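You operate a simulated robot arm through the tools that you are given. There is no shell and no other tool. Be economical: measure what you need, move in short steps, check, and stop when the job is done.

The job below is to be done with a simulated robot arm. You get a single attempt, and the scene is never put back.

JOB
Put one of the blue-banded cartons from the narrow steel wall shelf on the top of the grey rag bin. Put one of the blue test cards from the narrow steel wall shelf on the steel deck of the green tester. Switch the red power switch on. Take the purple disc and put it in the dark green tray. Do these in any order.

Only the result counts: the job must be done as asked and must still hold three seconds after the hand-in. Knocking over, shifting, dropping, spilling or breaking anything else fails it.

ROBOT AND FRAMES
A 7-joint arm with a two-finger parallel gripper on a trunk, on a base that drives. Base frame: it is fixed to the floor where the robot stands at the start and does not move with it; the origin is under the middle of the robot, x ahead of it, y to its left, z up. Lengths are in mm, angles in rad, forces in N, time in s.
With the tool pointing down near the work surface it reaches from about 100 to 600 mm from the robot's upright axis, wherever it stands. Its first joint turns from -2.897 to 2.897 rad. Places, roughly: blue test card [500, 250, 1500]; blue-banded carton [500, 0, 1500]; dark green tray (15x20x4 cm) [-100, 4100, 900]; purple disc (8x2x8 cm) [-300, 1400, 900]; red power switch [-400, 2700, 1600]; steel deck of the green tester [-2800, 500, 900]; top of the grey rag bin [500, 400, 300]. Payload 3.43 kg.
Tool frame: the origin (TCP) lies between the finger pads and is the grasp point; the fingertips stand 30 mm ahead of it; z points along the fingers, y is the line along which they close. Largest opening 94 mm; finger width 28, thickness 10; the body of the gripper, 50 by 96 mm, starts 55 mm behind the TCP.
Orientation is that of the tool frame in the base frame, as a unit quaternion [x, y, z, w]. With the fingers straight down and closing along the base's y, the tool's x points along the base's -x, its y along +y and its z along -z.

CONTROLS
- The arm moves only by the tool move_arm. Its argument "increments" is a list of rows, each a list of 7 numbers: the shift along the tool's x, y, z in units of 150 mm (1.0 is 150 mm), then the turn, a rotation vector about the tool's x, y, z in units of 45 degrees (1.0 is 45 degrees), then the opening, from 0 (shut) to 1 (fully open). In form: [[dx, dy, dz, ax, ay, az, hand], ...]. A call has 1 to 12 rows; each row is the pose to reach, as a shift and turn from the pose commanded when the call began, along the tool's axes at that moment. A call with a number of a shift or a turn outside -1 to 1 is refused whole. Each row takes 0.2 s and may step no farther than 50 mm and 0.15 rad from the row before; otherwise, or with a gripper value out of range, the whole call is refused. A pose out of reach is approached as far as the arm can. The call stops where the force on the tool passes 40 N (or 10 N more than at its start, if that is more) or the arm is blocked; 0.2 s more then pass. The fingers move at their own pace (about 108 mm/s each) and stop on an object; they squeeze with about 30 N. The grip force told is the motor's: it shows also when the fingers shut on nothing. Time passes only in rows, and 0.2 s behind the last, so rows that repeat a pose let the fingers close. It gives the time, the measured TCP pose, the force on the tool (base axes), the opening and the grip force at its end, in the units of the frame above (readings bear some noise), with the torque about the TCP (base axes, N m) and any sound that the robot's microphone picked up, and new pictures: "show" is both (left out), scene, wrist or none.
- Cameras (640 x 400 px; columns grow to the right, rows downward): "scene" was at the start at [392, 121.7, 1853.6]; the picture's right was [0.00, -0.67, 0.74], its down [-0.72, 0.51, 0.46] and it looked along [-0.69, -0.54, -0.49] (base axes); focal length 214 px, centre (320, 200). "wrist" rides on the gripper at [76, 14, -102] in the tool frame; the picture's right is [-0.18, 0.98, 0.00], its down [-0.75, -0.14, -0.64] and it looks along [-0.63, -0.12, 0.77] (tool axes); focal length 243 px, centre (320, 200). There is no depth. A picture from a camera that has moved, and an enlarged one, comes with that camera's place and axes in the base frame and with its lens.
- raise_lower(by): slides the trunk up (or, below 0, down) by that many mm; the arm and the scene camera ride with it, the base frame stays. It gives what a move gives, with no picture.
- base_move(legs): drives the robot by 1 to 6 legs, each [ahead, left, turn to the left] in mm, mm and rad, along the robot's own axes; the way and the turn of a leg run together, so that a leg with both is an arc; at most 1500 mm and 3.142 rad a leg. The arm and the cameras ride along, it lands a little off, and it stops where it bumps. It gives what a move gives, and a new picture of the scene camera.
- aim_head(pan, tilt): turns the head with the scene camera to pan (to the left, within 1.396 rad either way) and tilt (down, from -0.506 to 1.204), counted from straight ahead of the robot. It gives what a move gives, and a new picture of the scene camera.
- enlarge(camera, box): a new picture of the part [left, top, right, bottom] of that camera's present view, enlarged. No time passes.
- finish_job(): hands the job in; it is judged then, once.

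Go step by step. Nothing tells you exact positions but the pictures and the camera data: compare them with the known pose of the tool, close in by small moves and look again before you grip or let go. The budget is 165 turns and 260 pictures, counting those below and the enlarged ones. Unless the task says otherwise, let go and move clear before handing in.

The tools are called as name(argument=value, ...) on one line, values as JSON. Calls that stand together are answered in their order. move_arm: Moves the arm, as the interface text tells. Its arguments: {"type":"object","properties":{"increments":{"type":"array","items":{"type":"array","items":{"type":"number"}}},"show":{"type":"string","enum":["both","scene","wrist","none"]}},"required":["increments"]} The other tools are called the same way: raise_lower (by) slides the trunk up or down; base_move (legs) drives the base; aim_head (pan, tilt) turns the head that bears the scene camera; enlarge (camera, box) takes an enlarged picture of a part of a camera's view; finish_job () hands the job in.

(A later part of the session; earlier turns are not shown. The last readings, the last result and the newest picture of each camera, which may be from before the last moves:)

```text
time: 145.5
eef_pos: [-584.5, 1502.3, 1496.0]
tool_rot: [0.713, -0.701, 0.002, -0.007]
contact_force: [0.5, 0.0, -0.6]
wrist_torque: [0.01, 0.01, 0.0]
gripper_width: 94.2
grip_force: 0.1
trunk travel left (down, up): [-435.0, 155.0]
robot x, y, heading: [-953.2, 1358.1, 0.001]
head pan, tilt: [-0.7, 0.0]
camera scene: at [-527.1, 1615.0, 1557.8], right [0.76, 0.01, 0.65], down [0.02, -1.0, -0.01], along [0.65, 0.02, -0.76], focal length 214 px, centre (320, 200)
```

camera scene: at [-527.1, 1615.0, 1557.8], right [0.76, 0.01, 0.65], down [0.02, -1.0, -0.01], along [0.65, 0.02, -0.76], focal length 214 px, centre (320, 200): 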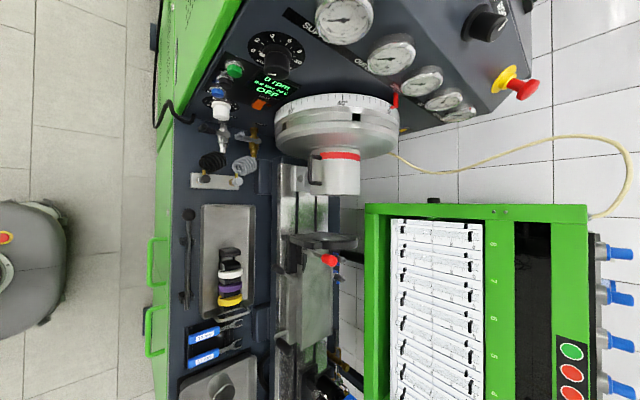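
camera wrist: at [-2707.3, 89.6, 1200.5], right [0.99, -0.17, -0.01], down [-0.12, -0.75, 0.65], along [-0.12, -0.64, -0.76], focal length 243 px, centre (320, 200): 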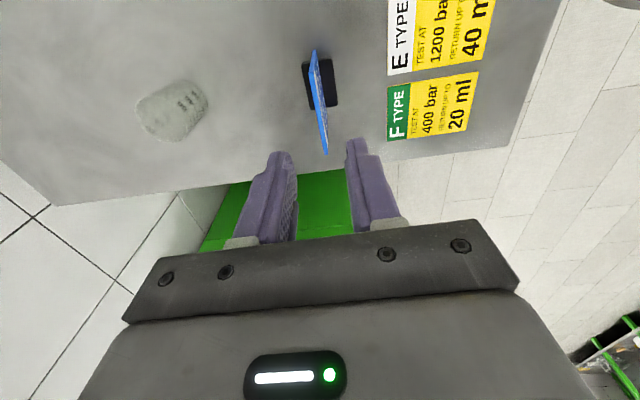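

enlarge(camera="scene", box=[180, 200, 280, 320])

enlarge(camera="wrist", box=[0, 0, 640, 240])

```text
3.33 times, centred on (230, 260) of scene
camera zoom: at [-527.1, 1615.0, 1557.8], right [0.76, 0.01, 0.65], down [0.02, -1.0, -0.01], along [0.65, 0.02, -0.76], focal length 715 px, centre (620, 0)
```

zoom: 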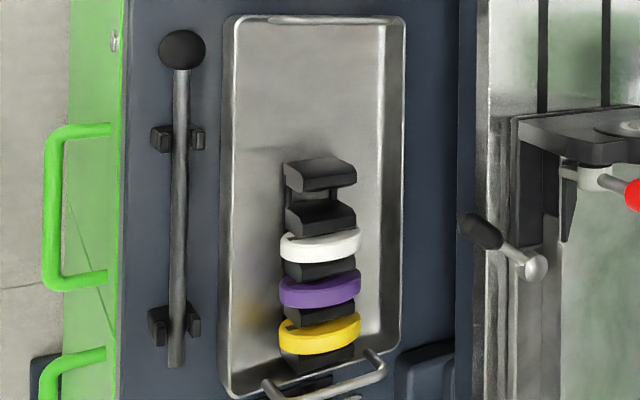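

```text
1.00 times, centred on (320, 120) of wrist (not enlarged: the box is as wide or as high as the picture)
camera zoom: at [-600.4, 1425.0, 1597.2], right [-0.99, 0.17, -0.01], down [0.12, 0.75, 0.65], along [0.12, 0.64, -0.76], focal length 243 px, centre (320, 280)
```

zoom: 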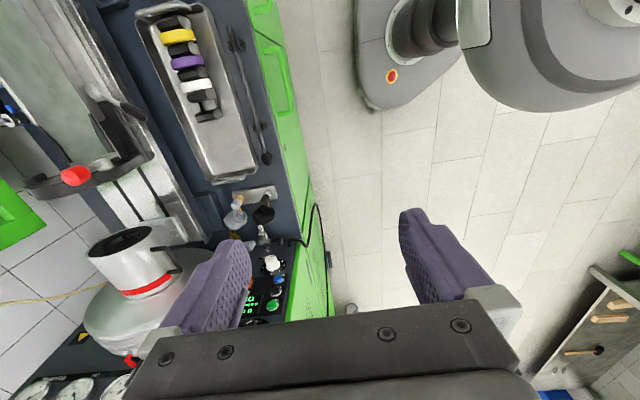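

base_move(legs=[[120, 0, 0]])

move_arm(increments=[[0.2, -0.2, 0, 0, 0, 0, 1], [0.4, -0.4, 0, 0, 0, 0, 1], [0.6, -0.6, 0, 0, 0, 0, 1], [0.8, -0.8, 0, 0, 0, 0, 1], [0.97, -1, 0, 0, 0, 0, 1]], show="none")

aim_head(pan=0.0, tilt=0.3)

```text
time: 146.7
eef_pos: [-462.0, 1504.2, 1496.4]
tool_rot: [0.714, -0.7, 0.002, -0.006]
contact_force: [0.9, 0.3, -0.3]
wrist_torque: [0.02, 0.06, -0.03]
gripper_width: 94.0
grip_force: 0.1
trunk travel left (down, up): [-435.0, 155.0]
robot x, y, heading: [-830.4, 1361.7, 0.006]
head pan, tilt: [-0.7, 0.0]
camera scene: at [-404.5, 1615.6, 1557.1], right [0.76, 0.01, 0.65], down [0.02, -1.0, -0.01], along [0.65, 0.02, -0.76], focal length 214 px, centre (320, 200)
```

scene: 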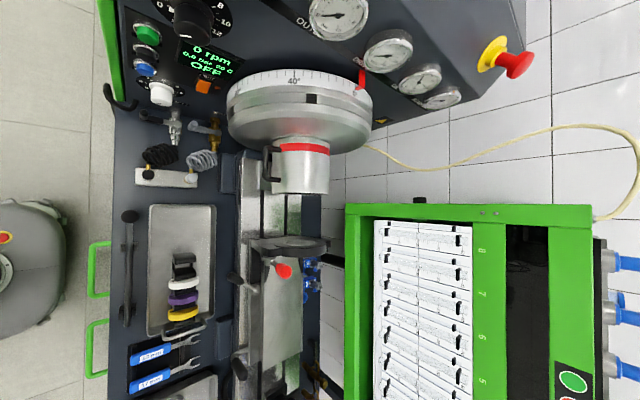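

```text
time: 147.9
eef_pos: [-308.9, 1359.6, 1495.9]
tool_rot: [0.714, -0.7, 0.002, -0.007]
contact_force: [1.3, -0.7, -0.2]
wrist_torque: [0.03, 0.02, -0.03]
gripper_width: 94.2
grip_force: 0.1
trunk travel left (down, up): [-435.0, 155.0]
robot x, y, heading: [-830.0, 1360.4, -0.0]
head pan, tilt: [-0.7, 0.0]
```

```text
time: 149.0
eef_pos: [-310.8, 1360.9, 1497.5]
tool_rot: [0.714, -0.7, 0.002, -0.006]
contact_force: [0.1, 0.3, 0.5]
wrist_torque: [-0.02, 0.0, 0.01]
gripper_width: 94.2
grip_force: 0.0
trunk travel left (down, up): [-435.0, 155.0]
robot x, y, heading: [-831.4, 1358.3, 0.005]
head pan, tilt: [0.0, 0.3]
camera scene: at [-311.1, 1444.2, 1533.4], right [1.0, 0.02, 0.01], down [0.01, -0.96, 0.29], along [0.02, -0.29, -0.96], focal length 214 px, centre (320, 200)
```

scene: 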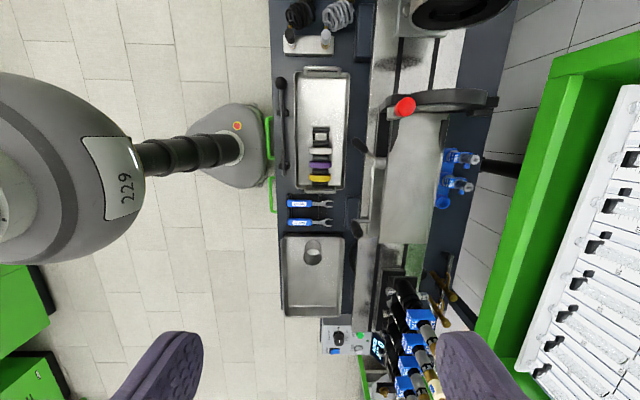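

raise_lower(by=-300)

aim_head(pan=0.0, tilt=0.35)

enlarge(camera="scene", box=[220, 60, 420, 260])

```text
time: 152.0
eef_pos: [-311.7, 1359.9, 1197.2]
tool_rot: [0.714, -0.7, 0.001, -0.007]
contact_force: [0.2, -0.5, 0.8]
wrist_torque: [0.0, 0.0, 0.02]
gripper_width: 93.8
grip_force: 0.1
trunk travel left (down, up): [-135.0, 455.0]
robot x, y, heading: [-831.7, 1358.8, 0.005]
head pan, tilt: [0.0, 0.3]
```

```text
time: 152.6
eef_pos: [-311.7, 1359.9, 1196.0]
tool_rot: [0.713, -0.701, 0.001, -0.006]
contact_force: [-1.1, -0.2, 0.0]
wrist_torque: [0.02, 0.01, -0.03]
gripper_width: 93.9
grip_force: 0.1
trunk travel left (down, up): [-135.0, 455.0]
robot x, y, heading: [-832.6, 1363.4, 0.002]
head pan, tilt: [0.0, 0.351]
camera scene: at [-310.8, 1439.2, 1233.5], right [1.0, 0.02, 0.01], down [0.01, -0.94, 0.34], along [0.02, -0.34, -0.94], focal length 214 px, centre (320, 200)
```

scene: 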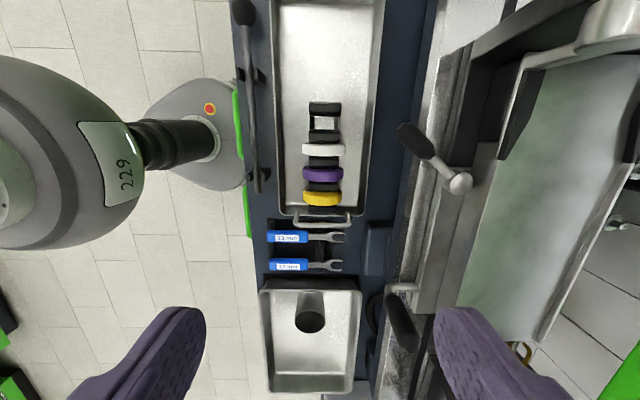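

```text
2.00 times, centred on (320, 160) of scene
camera zoom: at [-310.8, 1439.2, 1233.5], right [1.0, 0.02, 0.01], down [0.01, -0.94, 0.34], along [0.02, -0.34, -0.94], focal length 429 px, centre (320, 280)
```

zoom: 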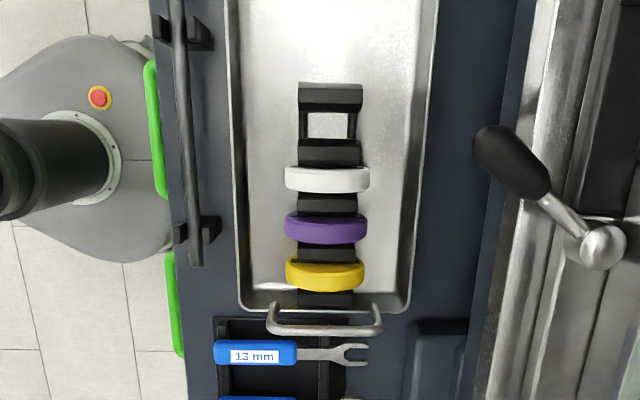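

raise_lower(by=-130)

move_arm(increments=[[0.08, -0.1, 0.1, 0, 0, 0, 1], [0.08, -0.1, 0.4, 0, 0, 0, 1]], show="both")

```text
time: 154.2
eef_pos: [-310.1, 1360.9, 1066.6]
tool_rot: [0.713, -0.701, 0.002, -0.006]
contact_force: [0.1, 1.1, 0.5]
wrist_torque: [-0.03, 0.04, -0.04]
gripper_width: 94.1
grip_force: 0.2
trunk travel left (down, up): [-5.0, 585.0]
robot x, y, heading: [-831.3, 1360.2, 0.008]
head pan, tilt: [0.0, 0.351]
```

```text
time: 154.8
eef_pos: [-293.1, 1349.7, 1007.5]
tool_rot: [0.713, -0.701, 0.002, -0.007]
contact_force: [0.5, -0.4, 0.2]
wrist_torque: [-0.05, -0.01, -0.02]
gripper_width: 94.2
grip_force: 0.0
trunk travel left (down, up): [-5.0, 585.0]
robot x, y, heading: [-831.2, 1360.0, 0.003]
head pan, tilt: [0.0, 0.351]
camera scene: at [-294.0, 1428.6, 1044.0], right [1.0, 0.02, 0.01], down [0.01, -0.94, 0.34], along [0.02, -0.34, -0.94], focal length 214 px, centre (320, 200)
camera wrist: at [-310.1, 1271.9, 1108.5], right [-0.99, 0.17, -0.01], down [0.12, 0.75, 0.65], along [0.12, 0.64, -0.76], focal length 243 px, centre (320, 200)
```

scene: 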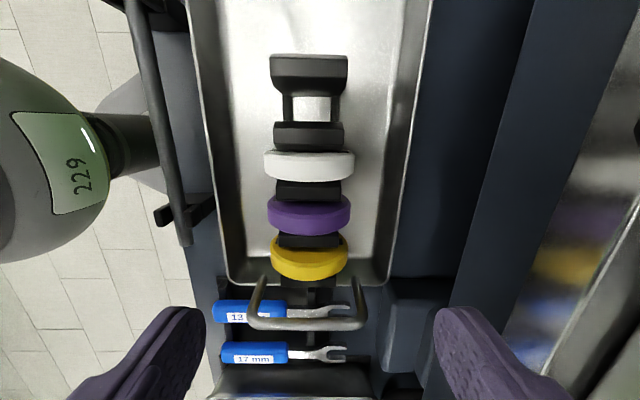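
wrist: 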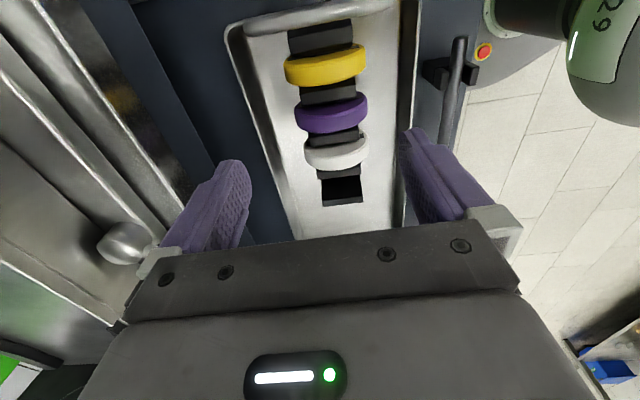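

move_arm(increments=[[-0.05, 0.055, 0.2, 0, 0, 0.02, 1], [-0.05, 0.055, 0.45, 0, 0, 0.02, 1]], show="both")

```text
time: 155.4
eef_pos: [-301.7, 1357.2, 939.5]
tool_rot: [0.709, -0.706, 0.002, -0.007]
contact_force: [-0.8, -0.3, 0.0]
wrist_torque: [0.01, -0.01, 0.0]
gripper_width: 94.1
grip_force: 0.1
trunk travel left (down, up): [-5.0, 585.0]
robot x, y, heading: [-828.4, 1364.8, 0.007]
head pan, tilt: [0.0, 0.351]
camera scene: at [-300.7, 1435.8, 975.6], right [1.0, 0.0, 0.01], down [0.0, -0.94, 0.34], along [0.01, -0.34, -0.94], focal length 214 px, centre (320, 200)
camera wrist: at [-319.3, 1279.4, 1040.2], right [-0.98, 0.18, -0.01], down [0.13, 0.75, 0.65], along [0.13, 0.64, -0.76], focal length 243 px, centre (320, 200)
```

scene: 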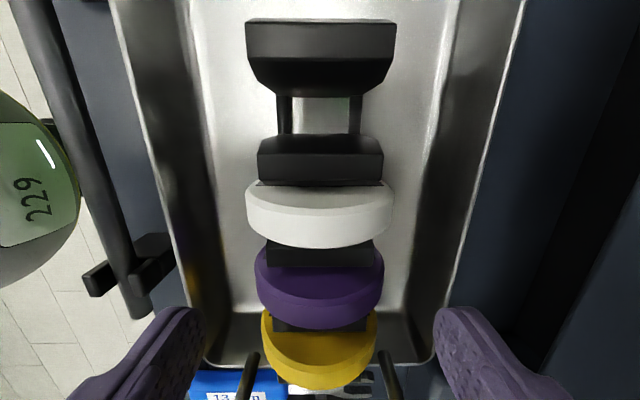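
wrist: 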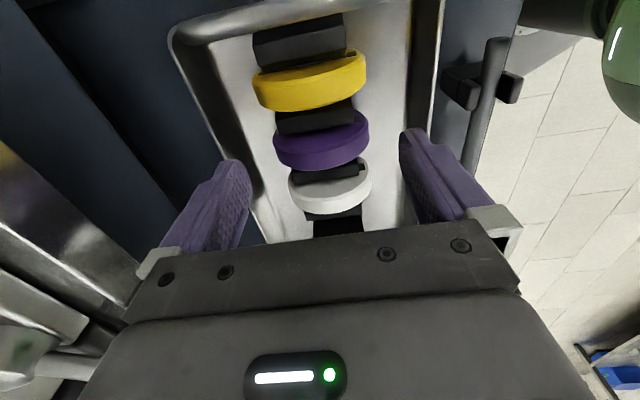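

move_arm(increments=[[0, 0, 0.15, 0, 0, 0, 1], [0, -0.005, 0.3, 0, 0, 0, 1], [0, -0.005, 0.4, 0, 0, 0, 1], [0, -0.005, 0.46, 0, 0, 0, 1]], show="both")

```text
time: 156.4
eef_pos: [-301.6, 1357.0, 869.6]
tool_rot: [0.709, -0.706, 0.002, -0.007]
contact_force: [-0.1, 0.0, 0.4]
wrist_torque: [-0.02, 0.02, 0.02]
gripper_width: 94.0
grip_force: 0.0
trunk travel left (down, up): [-5.0, 585.0]
robot x, y, heading: [-833.1, 1363.5, 0.004]
head pan, tilt: [0.0, 0.351]
camera scene: at [-299.5, 1435.6, 907.4], right [1.0, 0.0, 0.01], down [0.0, -0.94, 0.34], along [0.01, -0.34, -0.94], focal length 214 px, centre (320, 200)
camera wrist: at [-318.0, 1279.2, 971.9], right [-0.98, 0.18, -0.01], down [0.13, 0.75, 0.65], along [0.13, 0.64, -0.76], focal length 243 px, centre (320, 200)
```

scene: 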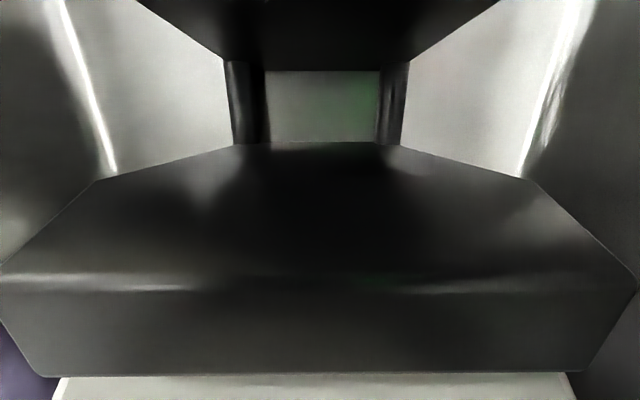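
wrist: 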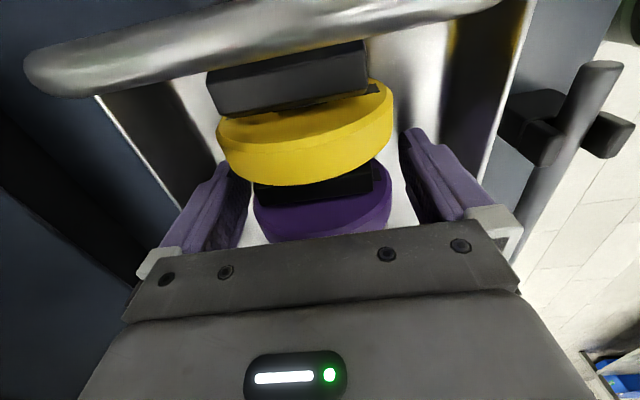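

move_arm(increments=[[0, 0, 0, 0, 0, 0, 0.8], [0, 0, 0, 0, 0, 0, 0], [0, 0, 0, 0, 0, 0, 0], [0, 0, 0, 0, 0, 0, 0]], show="wrist")

```text
time: 157.4
eef_pos: [-301.6, 1356.1, 870.6]
tool_rot: [0.708, -0.706, 0.002, -0.007]
contact_force: [-0.6, 0.0, -0.1]
wrist_torque: [-0.01, -0.02, -0.03]
gripper_width: 68.6
grip_force: 30.3
trunk travel left (down, up): [-5.0, 585.0]
robot x, y, heading: [-834.6, 1365.6, 0.001]
head pan, tilt: [0.0, 0.351]
camera wrist: at [-318.0, 1279.3, 972.0], right [-0.98, 0.18, -0.01], down [0.13, 0.75, 0.65], along [0.13, 0.64, -0.76], focal length 243 px, centre (320, 200)
```

wrist: 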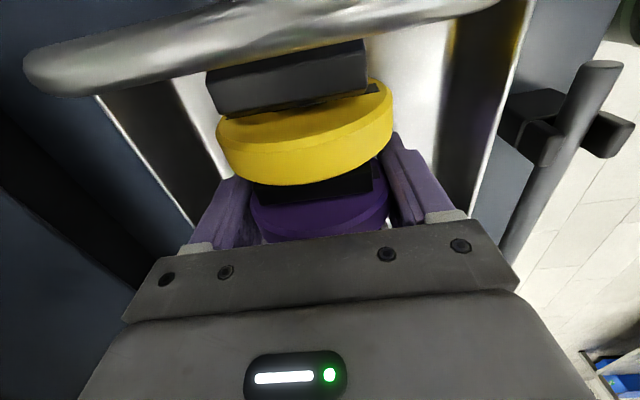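

move_arm(increments=[[0, 0, -0.1, 0, 0, 0, 0], [0, 0, -0.25, 0, 0, 0, 0], [0, 0, -0.5, 0, 0, 0, 0], [0, 0, -0.8, 0, 0, 0, 0]], show="both")

```text
time: 158.4
eef_pos: [-302.3, 1356.6, 990.7]
tool_rot: [0.708, -0.706, 0.002, -0.007]
contact_force: [1.8, -0.3, -0.4]
wrist_torque: [-0.03, 0.01, 0.01]
gripper_width: 68.7
grip_force: 30.0
trunk travel left (down, up): [-5.0, 585.0]
robot x, y, heading: [-832.3, 1365.2, 0.004]
head pan, tilt: [0.0, 0.351]
camera scene: at [-300.3, 1435.4, 1026.8], right [1.0, 0.0, 0.01], down [0.0, -0.94, 0.34], along [0.01, -0.34, -0.94], focal length 214 px, centre (320, 200)
camera wrist: at [-318.7, 1279.0, 1091.4], right [-0.98, 0.18, -0.01], down [0.13, 0.75, 0.65], along [0.13, 0.64, -0.76], focal length 243 px, centre (320, 200)
```

scene: 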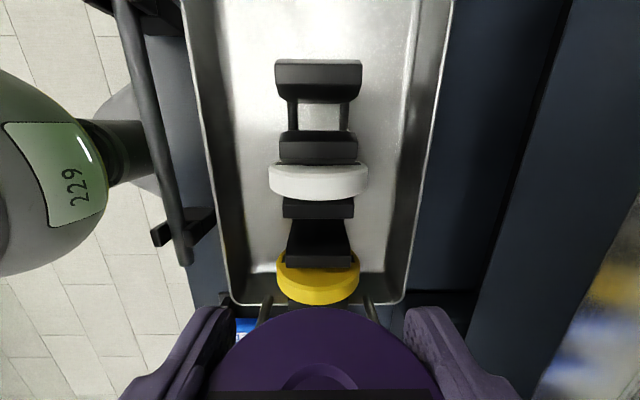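
wrist: 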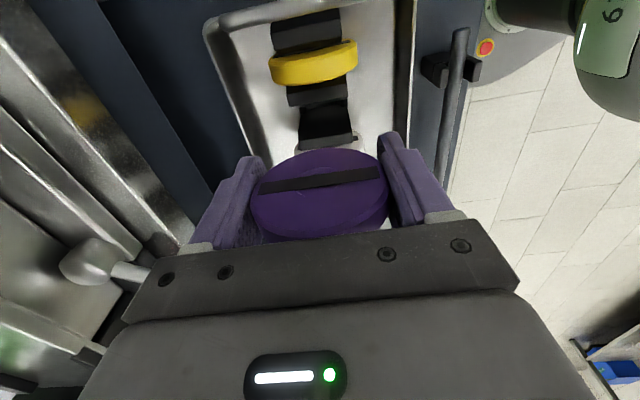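

raise_lower(by=400)

base_move(legs=[[-450, 0, 0], [0, 1400, 0]])

aim_head(pan=-1.0, tilt=-0.2)

aim_head(pan=-0.6, tilt=-0.5)

```text
time: 162.2
eef_pos: [-301.4, 1356.5, 1389.6]
tool_rot: [0.708, -0.706, 0.001, -0.007]
contact_force: [0.0, -0.1, -0.5]
wrist_torque: [0.02, -0.07, 0.01]
gripper_width: 69.0
grip_force: 30.0
trunk travel left (down, up): [-405.0, 185.0]
robot x, y, heading: [-831.8, 1358.2, 0.007]
head pan, tilt: [0.0, 0.351]
```

```text
time: 171.5
eef_pos: [-761.8, 2744.5, 1389.6]
tool_rot: [0.712, -0.703, 0.002, -0.007]
contact_force: [-0.4, 0.0, -1.5]
wrist_torque: [-0.06, -0.04, 0.03]
gripper_width: 68.7
grip_force: 30.2
trunk travel left (down, up): [-405.0, 185.0]
robot x, y, heading: [-1289.8, 2740.8, 0.011]
head pan, tilt: [0.0, 0.351]
camera scene: at [-761.4, 2822.7, 1426.4], right [1.0, 0.01, 0.01], down [0.01, -0.94, 0.34], along [0.02, -0.34, -0.94], focal length 214 px, centre (320, 200)
```

scene: 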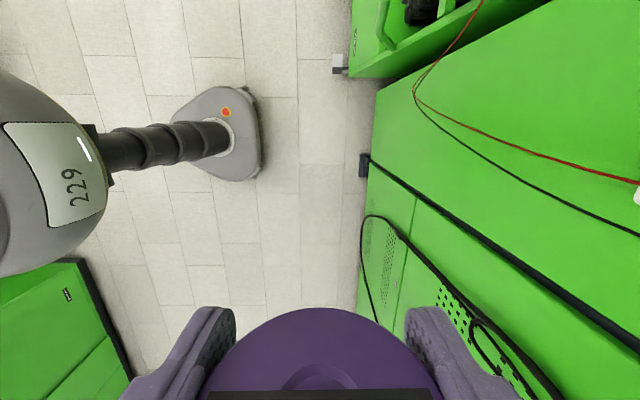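

```text
time: 172.8
eef_pos: [-762.2, 2744.0, 1389.5]
tool_rot: [0.712, -0.703, 0.001, -0.007]
contact_force: [-0.5, 0.4, -0.8]
wrist_torque: [0.01, 0.03, -0.03]
gripper_width: 68.8
grip_force: 30.1
trunk travel left (down, up): [-405.0, 185.0]
robot x, y, heading: [-1292.6, 2741.8, 0.014]
head pan, tilt: [-1.0, -0.201]
camera scene: at [-692.6, 2872.7, 1475.7], right [0.53, 0.0, 0.85], down [0.18, -0.98, -0.11], along [0.83, 0.21, -0.52], focal length 214 px, centre (320, 200)
```

scene: 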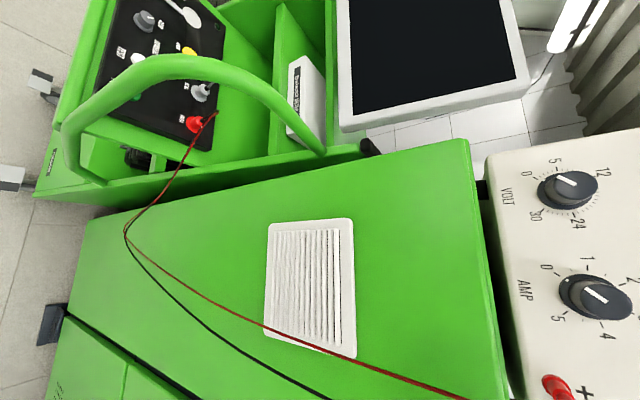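

```text
time: 173.6
eef_pos: [-761.9, 2743.5, 1390.1]
tool_rot: [0.711, -0.703, 0.002, -0.007]
contact_force: [-0.4, -0.4, -0.8]
wrist_torque: [0.05, 0.0, 0.02]
gripper_width: 68.7
grip_force: 30.0
trunk travel left (down, up): [-405.0, 185.0]
robot x, y, heading: [-1292.5, 2742.8, 0.011]
head pan, tilt: [-0.6, -0.499]
camera scene: at [-724.8, 2895.0, 1465.2], right [0.82, 0.01, 0.58], down [0.29, -0.87, -0.4], along [0.5, 0.49, -0.71], focal length 214 px, centre (320, 200)
```

scene: 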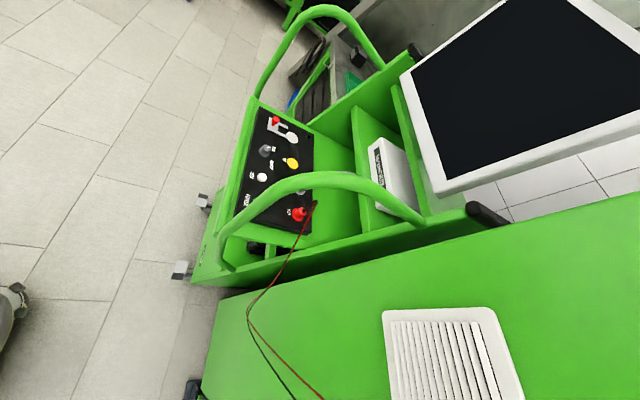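

base_move(legs=[[-300, 0, -0.011], [0, 1350, 0]])

aim_head(pan=-0.9, tilt=0.0)

```text
time: 182.0
eef_pos: [-1063.6, 4084.7, 1389.9]
tool_rot: [-0.707, 0.707, -0.002, 0.007]
contact_force: [0.3, 1.0, -1.0]
wrist_torque: [0.02, -0.01, 0.01]
gripper_width: 68.7
grip_force: 30.0
trunk travel left (down, up): [-405.0, 185.0]
robot x, y, heading: [-1595.5, 4087.1, 0.001]
head pan, tilt: [-0.6, -0.499]
camera scene: at [-1024.4, 4235.0, 1465.2], right [0.82, -0.01, 0.57], down [0.27, -0.88, -0.4], along [0.51, 0.48, -0.71], focal length 214 px, centre (320, 200)
```

scene: 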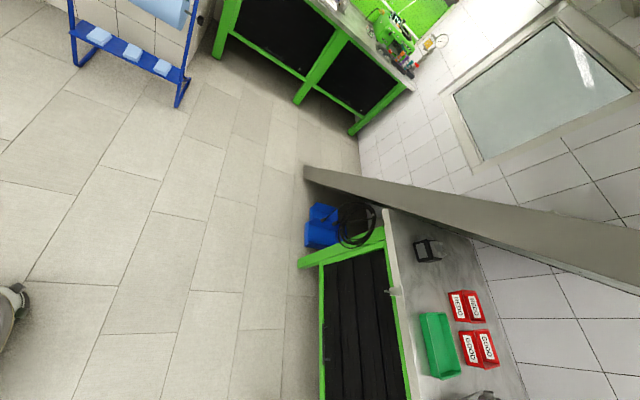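

```text
time: 182.9
eef_pos: [-1064.3, 4083.5, 1389.5]
tool_rot: [-0.706, 0.708, -0.002, 0.007]
contact_force: [0.1, 0.0, -1.0]
wrist_torque: [0.0, -0.01, 0.0]
gripper_width: 68.8
grip_force: 29.5
trunk travel left (down, up): [-405.0, 185.0]
robot x, y, heading: [-1595.0, 4090.7, -0.004]
head pan, tilt: [-0.901, 0.0]
camera scene: at [-991.8, 4194.7, 1464.7], right [0.61, -0.01, 0.79], down [0.0, -1.0, -0.01], along [0.79, 0.0, -0.61], focal length 214 px, centre (320, 200)
```

scene: 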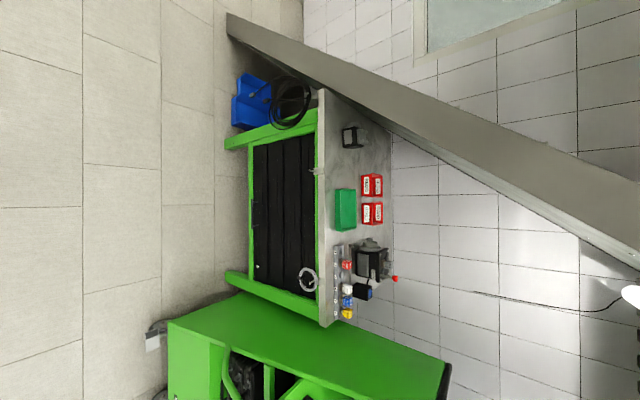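

base_move(legs=[[900, 40, 0]])

aim_head(pan=-0.3, tilt=0.3)

```text
time: 187.1
eef_pos: [-246.1, 4116.7, 1388.3]
tool_rot: [0.708, -0.706, -0.001, -0.002]
contact_force: [0.6, -3.2, -5.0]
wrist_torque: [0.0, 0.28, -0.32]
gripper_width: 68.8
grip_force: 29.8
trunk travel left (down, up): [-405.0, 185.0]
robot x, y, heading: [-774.7, 4125.6, -0.008]
head pan, tilt: [-0.901, 0.0]
stopped in leg 1: the robot was blocked; the commanded pose is now the measured one
camera scene: at [-173.3, 4228.5, 1461.6], right [0.62, 0.0, 0.79], down [0.0, -1.0, 0.0], along [0.79, 0.0, -0.62], focal length 214 px, centre (320, 200)
```

scene: 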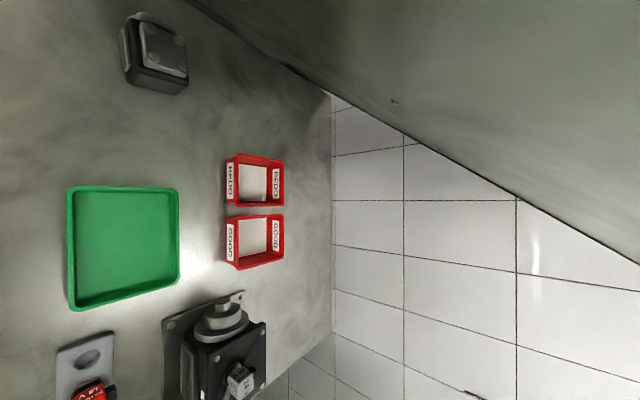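

```text
time: 188.1
eef_pos: [-245.3, 4118.2, 1388.2]
tool_rot: [0.708, -0.706, 0.0, -0.003]
contact_force: [0.1, -0.3, -0.3]
wrist_torque: [0.02, -0.02, 0.01]
gripper_width: 69.0
grip_force: 30.0
trunk travel left (down, up): [-405.0, 185.0]
robot x, y, heading: [-773.7, 4127.5, -0.001]
head pan, tilt: [-0.3, 0.3]
camera scene: at [-216.9, 4202.2, 1428.8], right [0.95, 0.0, 0.3], down [-0.09, -0.96, 0.28], along [0.29, -0.29, -0.91], focal length 214 px, centre (320, 200)
```

scene: 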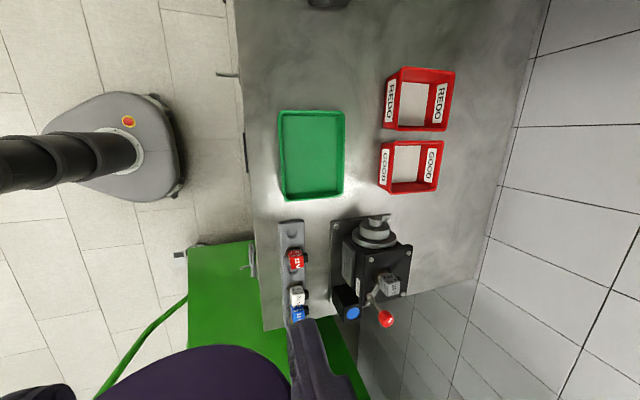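

Something blocked the drive; a large grey slanted beam is near on the left. Looking at it.

aim_head(pan=0.0, tilt=-0.5)

aim_head(pan=0.9, tilt=0.0)

```text
time: 189.2
eef_pos: [-245.9, 4117.8, 1388.5]
tool_rot: [0.708, -0.706, 0.001, -0.003]
contact_force: [0.6, -0.1, -0.9]
wrist_torque: [0.0, 0.01, -0.02]
gripper_width: 69.2
grip_force: 30.1
trunk travel left (down, up): [-405.0, 185.0]
robot x, y, heading: [-774.0, 4124.5, -0.007]
head pan, tilt: [0.0, -0.499]
camera scene: at [-244.8, 4269.7, 1450.9], right [1.0, 0.0, 0.01], down [0.01, -0.88, -0.48], along [0.0, 0.48, -0.88], focal length 214 px, centre (320, 200)
```

scene: 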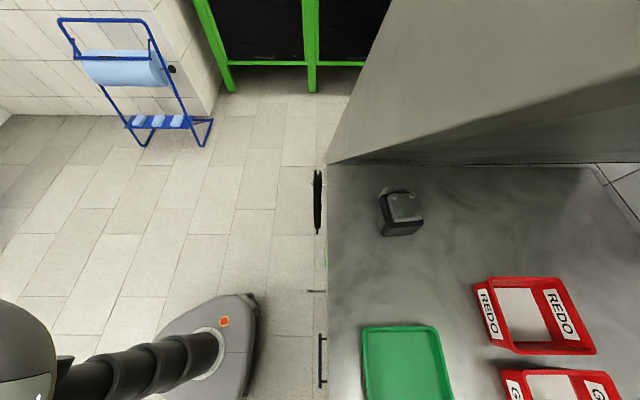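

```text
time: 190.4
eef_pos: [-246.3, 4118.2, 1388.3]
tool_rot: [0.708, -0.706, 0.0, -0.003]
contact_force: [-0.2, -0.1, 0.2]
wrist_torque: [0.01, -0.03, -0.01]
gripper_width: 68.8
grip_force: 30.1
trunk travel left (down, up): [-405.0, 185.0]
robot x, y, heading: [-776.9, 4123.3, 0.005]
head pan, tilt: [0.901, 0.0]
camera scene: at [-315.2, 4229.5, 1461.6], right [0.63, 0.0, -0.78], down [0.0, -1.0, 0.0], along [-0.78, 0.0, -0.63], focal length 214 px, centre (320, 200)
```

scene: 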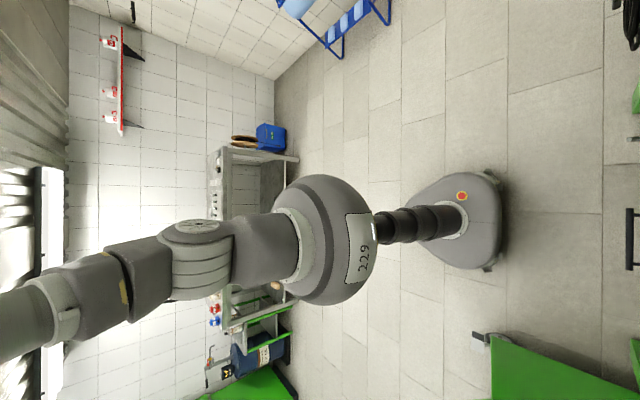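

base_move(legs=[[-30, 0, 0], [0, 80, 0], [180, 0, 0]])

```text
time: 192.5
eef_pos: [-225.3, 4200.2, 1389.9]
tool_rot: [0.709, -0.705, 0.0, 0.0]
contact_force: [0.3, 0.2, -0.8]
wrist_torque: [-0.02, 0.0, 0.01]
gripper_width: 68.8
grip_force: 30.0
trunk travel left (down, up): [-405.0, 185.0]
robot x, y, heading: [-742.8, 4206.7, 0.001]
head pan, tilt: [0.901, 0.0]
stopped in leg 3: the robot was blocked; the commanded pose is now the measured one
camera scene: at [-295.0, 4310.5, 1463.1], right [0.62, 0.01, -0.78], down [0.01, -1.0, 0.0], along [-0.78, 0.0, -0.62], focal length 214 px, centre (320, 200)
```

scene: 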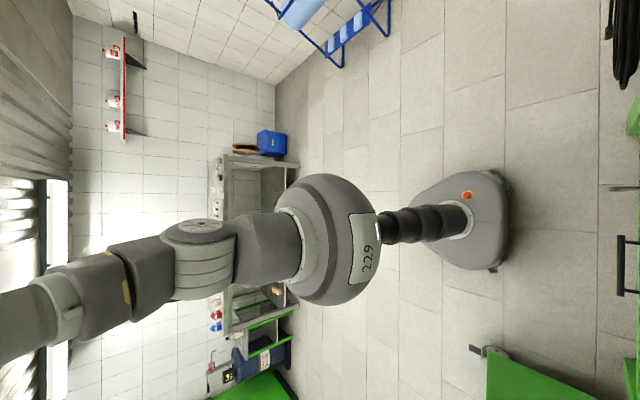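

The sloping grey slab overhead probably caught the upper arm. I'll back off, lower the trunk and go in under it.

base_move(legs=[[-150, 0, 0], [0, -60, 0]])

raise_lower(by=-340)

aim_head(pan=-0.3, tilt=0.2)

```text
time: 194.5
eef_pos: [-364.5, 4138.3, 1385.4]
tool_rot: [0.71, -0.705, -0.004, 0.001]
contact_force: [-0.3, -0.7, -0.8]
wrist_torque: [0.05, 0.01, 0.0]
gripper_width: 68.8
grip_force: 29.8
trunk travel left (down, up): [-405.0, 185.0]
robot x, y, heading: [-888.5, 4149.4, -0.002]
head pan, tilt: [0.901, 0.0]
camera scene: at [-433.0, 4248.8, 1459.2], right [0.61, 0.01, -0.79], down [0.01, -1.0, 0.0], along [-0.79, 0.0, -0.61], focal length 214 px, centre (320, 200)
```

scene: 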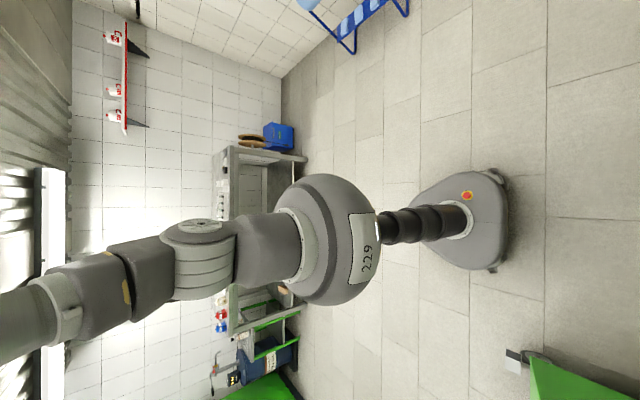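

```text
time: 197.8
eef_pos: [-364.5, 4140.7, 1044.7]
tool_rot: [0.709, -0.705, -0.004, 0.002]
contact_force: [0.0, 0.5, -0.8]
wrist_torque: [0.03, -0.02, 0.01]
gripper_width: 68.7
grip_force: 29.5
trunk travel left (down, up): [-65.0, 525.0]
robot x, y, heading: [-892.4, 4149.0, 0.001]
head pan, tilt: [0.901, 0.0]
```

```text
time: 199.2
eef_pos: [-364.0, 4141.2, 1044.3]
tool_rot: [0.709, -0.705, -0.004, 0.002]
contact_force: [0.6, 0.9, -1.0]
wrist_torque: [0.0, 0.01, -0.01]
gripper_width: 68.6
grip_force: 29.9
trunk travel left (down, up): [-65.0, 525.0]
robot x, y, heading: [-890.2, 4149.1, -0.002]
head pan, tilt: [-0.3, 0.201]
camera scene: at [-335.1, 4233.4, 1085.0], right [0.96, 0.01, 0.29], down [-0.05, -0.98, 0.19], along [0.28, -0.2, -0.94], focal length 214 px, centre (320, 200)
```

scene: 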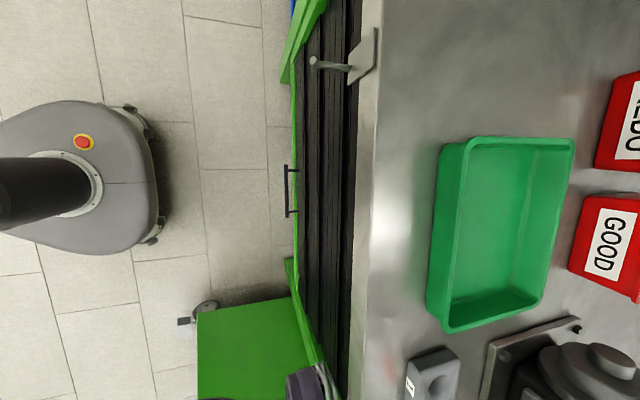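

base_move(legs=[[262, 16, 0]])

aim_head(pan=0.0, tilt=0.4)

```text
time: 201.1
eef_pos: [-107.5, 4156.8, 1044.4]
tool_rot: [0.71, -0.704, -0.002, 0.003]
contact_force: [0.2, 0.1, -1.5]
wrist_torque: [-0.02, -0.02, 0.0]
gripper_width: 68.9
grip_force: 30.6
trunk travel left (down, up): [-65.0, 525.0]
robot x, y, heading: [-632.1, 4160.2, 0.0]
head pan, tilt: [-0.3, 0.201]
camera scene: at [-77.3, 4250.0, 1084.9], right [0.96, 0.01, 0.29], down [-0.05, -0.98, 0.19], along [0.28, -0.2, -0.94], focal length 214 px, centre (320, 200)
```

scene: 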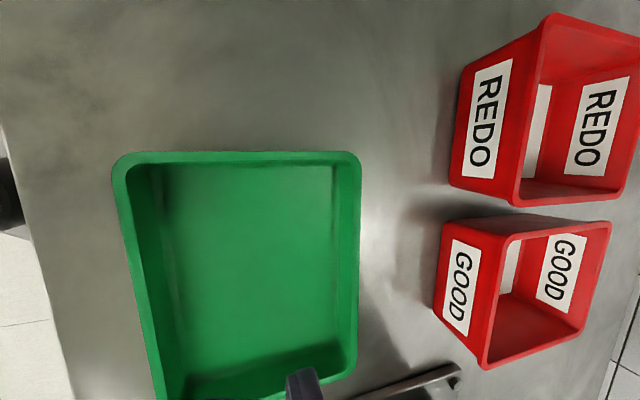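

```text
time: 201.9
eef_pos: [-106.8, 4156.9, 1044.5]
tool_rot: [0.71, -0.705, -0.003, 0.002]
contact_force: [0.7, -0.1, 0.4]
wrist_torque: [0.0, -0.01, -0.02]
gripper_width: 68.7
grip_force: 30.1
trunk travel left (down, up): [-65.0, 525.0]
robot x, y, heading: [-630.8, 4169.6, -0.001]
head pan, tilt: [0.0, 0.4]
camera scene: at [-104.7, 4231.4, 1081.5], right [1.0, 0.01, -0.01], down [0.01, -0.92, 0.39], along [0.0, -0.39, -0.92], focal length 214 px, centre (320, 200)
```

scene: 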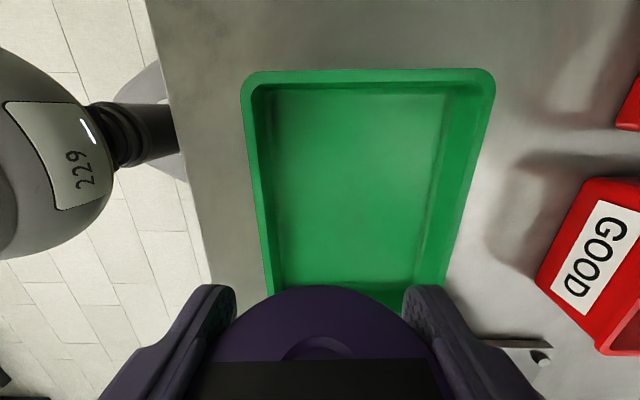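

move_arm(increments=[[0.02, -0.21, 0.1, 0, 0, 0, 0], [0.02, -0.21, 0.3, 0, 0, 0, 0], [0.02, -0.21, 0.5, 0, 0, 0, 0], [0.02, -0.21, 0.62, 0, 0, 0, 0]], show="both")

```text
time: 202.9
eef_pos: [-76.8, 4154.8, 950.8]
tool_rot: [0.71, -0.704, -0.004, 0.002]
contact_force: [0.8, 0.9, -1.1]
wrist_torque: [0.01, -0.02, 0.01]
gripper_width: 69.0
grip_force: 29.9
trunk travel left (down, up): [-65.0, 525.0]
robot x, y, heading: [-630.7, 4162.6, -0.005]
head pan, tilt: [0.0, 0.4]
camera scene: at [-74.5, 4228.9, 988.1], right [1.0, 0.01, -0.01], down [0.01, -0.92, 0.39], along [-0.01, -0.39, -0.92], focal length 214 px, centre (320, 200)
camera wrist: at [-91.1, 4077.2, 1053.2], right [-0.98, 0.18, 0.01], down [0.14, 0.75, 0.64], along [0.11, 0.63, -0.77], focal length 243 px, centre (320, 200)
```

scene: 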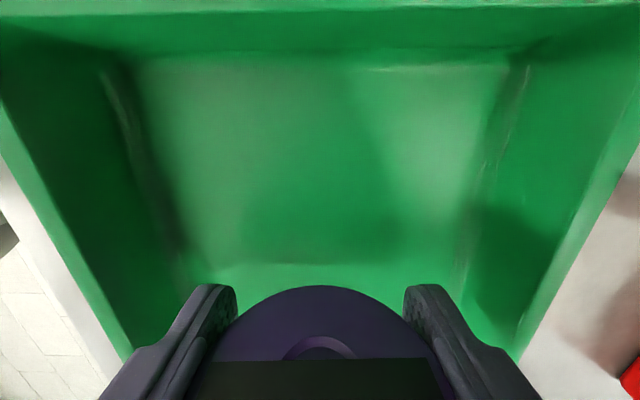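
wrist: 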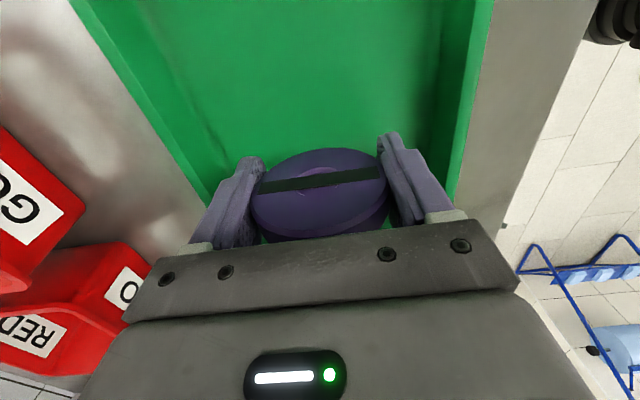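

move_arm(increments=[[0, 0, 0.03, 0, 0, 0, 0], [0, 0, 0.06, 0, 0, 0, 0], [0, 0, 0.09, 0, 0, 0, 0], [0, 0, 0.11, 0, 0, 0, 0], [0, 0, 0.13, 0, 0, 0, 0]], show="none")

```text
time: 204.1
eef_pos: [-77.0, 4154.5, 933.1]
tool_rot: [0.71, -0.704, -0.003, 0.001]
contact_force: [0.1, -0.1, 16.1]
wrist_torque: [-0.04, 0.0, 0.02]
gripper_width: 69.1
grip_force: 30.0
trunk travel left (down, up): [-65.0, 525.0]
robot x, y, heading: [-628.9, 4163.7, -0.001]
head pan, tilt: [0.0, 0.4]
```

Contact with the tray floor (16 N). Release gently and lift.

move_arm(increments=[[0, 0, 0, 0, 0, 0, 0.78], [0, 0, 0, 0, 0, 0, 0.85], [0, 0, 0, 0, 0, 0, 0.92], [0, 0, -0.3, 0, 0, 0, 0.92], [0, 0, -0.6, 0, 0, 0, 0.92], [0, 0, -0.9, 0, 0, 0, 0.92]], show="both")

```text
time: 205.5
eef_pos: [-75.0, 4155.1, 1068.2]
tool_rot: [0.71, -0.704, -0.004, 0.001]
contact_force: [-0.9, -0.6, 0.0]
wrist_torque: [0.01, 0.02, 0.02]
gripper_width: 86.4
grip_force: 0.1
trunk travel left (down, up): [-65.0, 525.0]
robot x, y, heading: [-630.9, 4163.6, 0.0]
head pan, tilt: [0.0, 0.4]
camera scene: at [-73.1, 4229.4, 1105.2], right [1.0, 0.01, -0.01], down [0.01, -0.92, 0.39], along [-0.01, -0.39, -0.92], focal length 214 px, centre (320, 200)
camera wrist: at [-89.7, 4077.7, 1170.3], right [-0.98, 0.18, 0.01], down [0.14, 0.75, 0.64], along [0.11, 0.63, -0.77], focal length 243 px, centre (320, 200)
```

scene: 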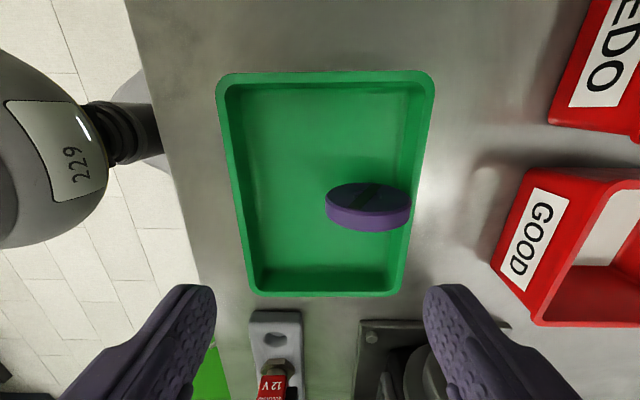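
wrist: 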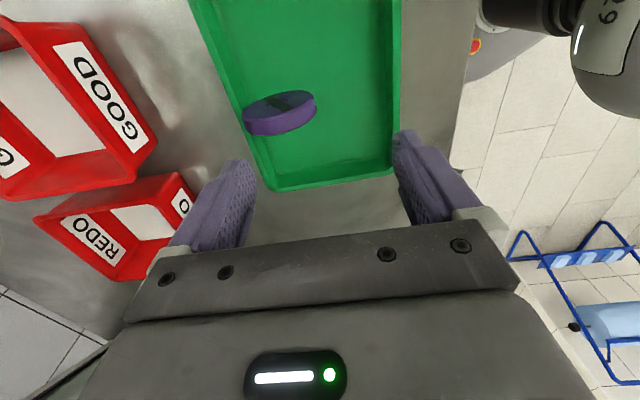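

enlarge(camera="scene", box=[200, 50, 460, 310])

base_move(legs=[[-850, 0, 0]])

```text
1.54 times, centred on (330, 180) of scene
camera zoom: at [-73.1, 4229.4, 1105.2], right [1.0, 0.01, -0.01], down [0.01, -0.92, 0.39], along [-0.01, -0.39, -0.92], focal length 330 px, centre (305, 231)
```

zoom: 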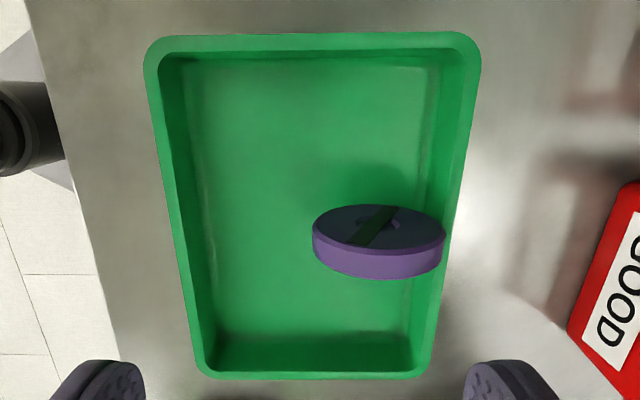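

```text
time: 210.0
eef_pos: [-924.3, 4155.2, 1067.4]
tool_rot: [0.712, -0.702, -0.004, 0.003]
contact_force: [0.3, -0.2, 0.2]
wrist_torque: [-0.05, 0.04, -0.03]
gripper_width: 86.8
grip_force: 0.1
trunk travel left (down, up): [-65.0, 525.0]
robot x, y, heading: [-1479.8, 4162.6, 0.012]
head pan, tilt: [0.0, 0.4]
camera scene: at [-922.9, 4229.9, 1105.1], right [1.0, 0.01, -0.01], down [0.02, -0.92, 0.39], along [0.0, -0.39, -0.92], focal length 214 px, centre (320, 200)
```

scene: 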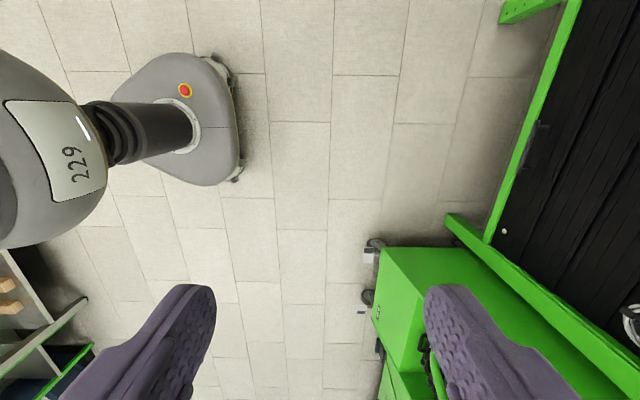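

raise_lower(by=400)

base_move(legs=[[0, -1440, -0.012]])

raise_lower(by=125)

aim_head(pan=-1.3, tilt=0.0)

```text
time: 213.8
eef_pos: [-924.3, 4156.5, 1468.0]
tool_rot: [0.712, -0.702, -0.004, 0.001]
contact_force: [-1.0, -0.3, 0.6]
wrist_torque: [-0.02, 0.0, 0.04]
gripper_width: 86.5
grip_force: 0.0
trunk travel left (down, up): [-465.0, 125.0]
robot x, y, heading: [-1482.2, 4164.3, 0.008]
head pan, tilt: [0.0, 0.4]
```

```text
time: 220.9
eef_pos: [-921.8, 2717.5, 1469.1]
tool_rot: [0.708, -0.706, -0.005, 0.002]
contact_force: [-0.8, -0.3, 0.4]
wrist_torque: [0.01, 0.0, -0.01]
gripper_width: 86.4
grip_force: 0.0
trunk travel left (down, up): [-465.0, 125.0]
robot x, y, heading: [-1479.7, 2731.2, -0.003]
head pan, tilt: [0.0, 0.4]
camera scene: at [-919.9, 2791.6, 1505.1], right [1.0, 0.0, -0.01], down [0.01, -0.92, 0.39], along [-0.01, -0.39, -0.92], focal length 214 px, centre (320, 200)
```

scene: 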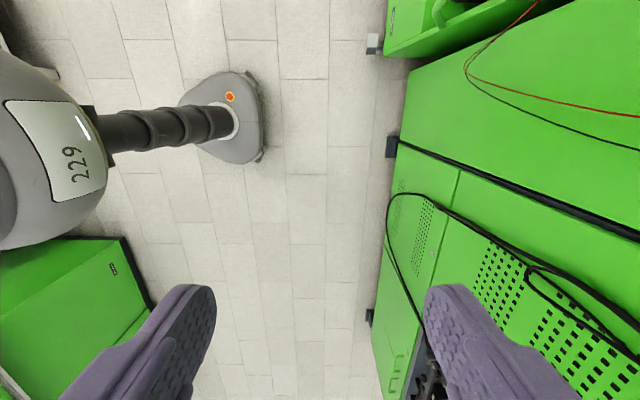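

```text
time: 222.5
eef_pos: [-922.0, 2717.1, 1592.3]
tool_rot: [0.708, -0.706, -0.004, 0.003]
contact_force: [0.1, -0.1, 0.5]
wrist_torque: [0.0, -0.01, 0.02]
gripper_width: 86.5
grip_force: 0.2
trunk travel left (down, up): [-590.0, 0.0]
robot x, y, heading: [-1477.2, 2730.6, -0.004]
head pan, tilt: [0.0, 0.4]
```

```text
time: 223.9
eef_pos: [-921.5, 2717.6, 1593.4]
tool_rot: [0.708, -0.706, -0.004, 0.002]
contact_force: [-0.5, 0.0, 0.1]
wrist_torque: [0.0, -0.01, 0.0]
gripper_width: 86.5
grip_force: 0.2
trunk travel left (down, up): [-590.0, 0.0]
robot x, y, heading: [-1477.0, 2726.9, -0.003]
head pan, tilt: [-1.3, 0.0]
camera scene: at [-832.7, 2829.0, 1698.0], right [0.28, 0.0, 0.96], down [0.0, -1.0, 0.0], along [0.96, 0.0, -0.28], focal length 214 px, centre (320, 200)
```

scene: 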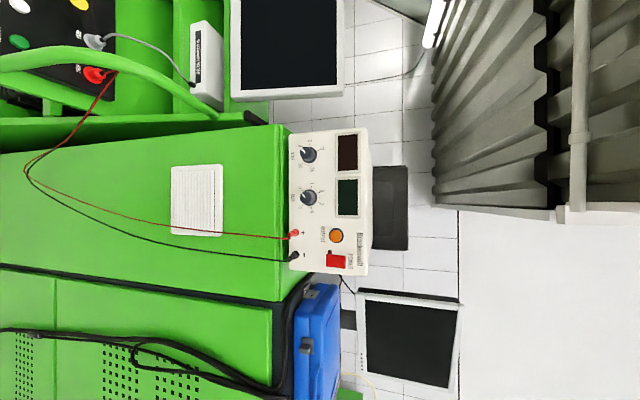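

enlarge(camera="scene", box=[280, 200, 400, 290])

```text
4.44 times, centred on (340, 245) of scene
camera zoom: at [-832.7, 2829.0, 1698.0], right [0.28, 0.0, 0.96], down [0.0, -1.0, 0.0], along [0.96, 0.0, -0.28], focal length 953 px, centre (231, 0)
```

zoom: 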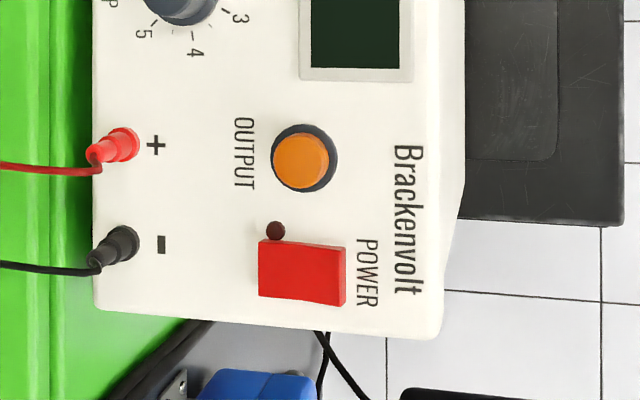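

move_arm(increments=[[0, 0, 0, 0.16, 0, 0, 0], [0, 0, 0, 0.33, 0, 0, 0], [0, 0, 0, 0.5, 0, 0, 0], [0, 0, 0, 0.67, 0, 0, 0], [0, 0, 0, 0.84, 0, 0, 0], [0, 0, 0, 1, 0, 0, 0]], show="none")

move_arm(increments=[[0, 0, 0, 0.16, 0, 0, 0], [0, 0, 0, 0.33, 0, 0, 0], [0, 0, 0, 0.5, 0, 0, 0], [0, 0, 0, 0.67, 0, 0, 0], [0, 0, 0, 0.84, 0, 0, 0], [0, 0, 0, 1, 0, 0, 0]], show="none")

aim_head(pan=0.0, tilt=0.2)

```text
time: 225.3
eef_pos: [-922.4, 2718.0, 1594.2]
tool_rot: [0.655, -0.653, 0.267, -0.271]
contact_force: [-0.6, 0.5, -0.2]
wrist_torque: [0.03, -0.02, 0.02]
gripper_width: 0.1
grip_force: 29.7
trunk travel left (down, up): [-590.0, 0.0]
robot x, y, heading: [-1477.3, 2728.1, -0.001]
head pan, tilt: [-1.3, 0.0]
```

```text
time: 226.7
eef_pos: [-921.6, 2717.3, 1594.2]
tool_rot: [-0.502, 0.503, -0.496, 0.499]
contact_force: [0.0, 0.6, -0.5]
wrist_torque: [0.01, 0.01, 0.01]
gripper_width: 0.0
grip_force: 30.3
trunk travel left (down, up): [-590.0, 0.0]
robot x, y, heading: [-1476.5, 2725.4, -0.003]
head pan, tilt: [-1.3, 0.0]
```

```text
time: 228.2
eef_pos: [-922.4, 2717.1, 1593.1]
tool_rot: [0.503, -0.502, 0.497, -0.499]
contact_force: [-0.3, 0.4, -0.6]
wrist_torque: [-0.02, 0.01, 0.0]
gripper_width: 0.0
grip_force: 29.7
trunk travel left (down, up): [-590.0, 0.0]
robot x, y, heading: [-1479.5, 2725.2, -0.006]
head pan, tilt: [0.0, 0.201]
camera scene: at [-957.3, 2810.4, 1593.3], right [0.01, 0.0, 1.0], down [-0.2, -0.98, 0.0], along [0.98, -0.2, -0.01], focal length 214 px, centre (320, 200)
```

scene: 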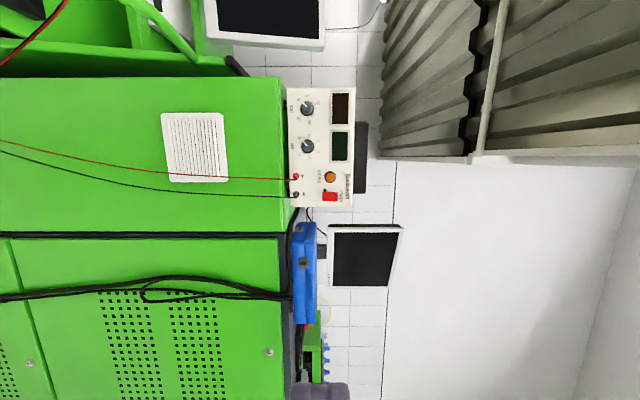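

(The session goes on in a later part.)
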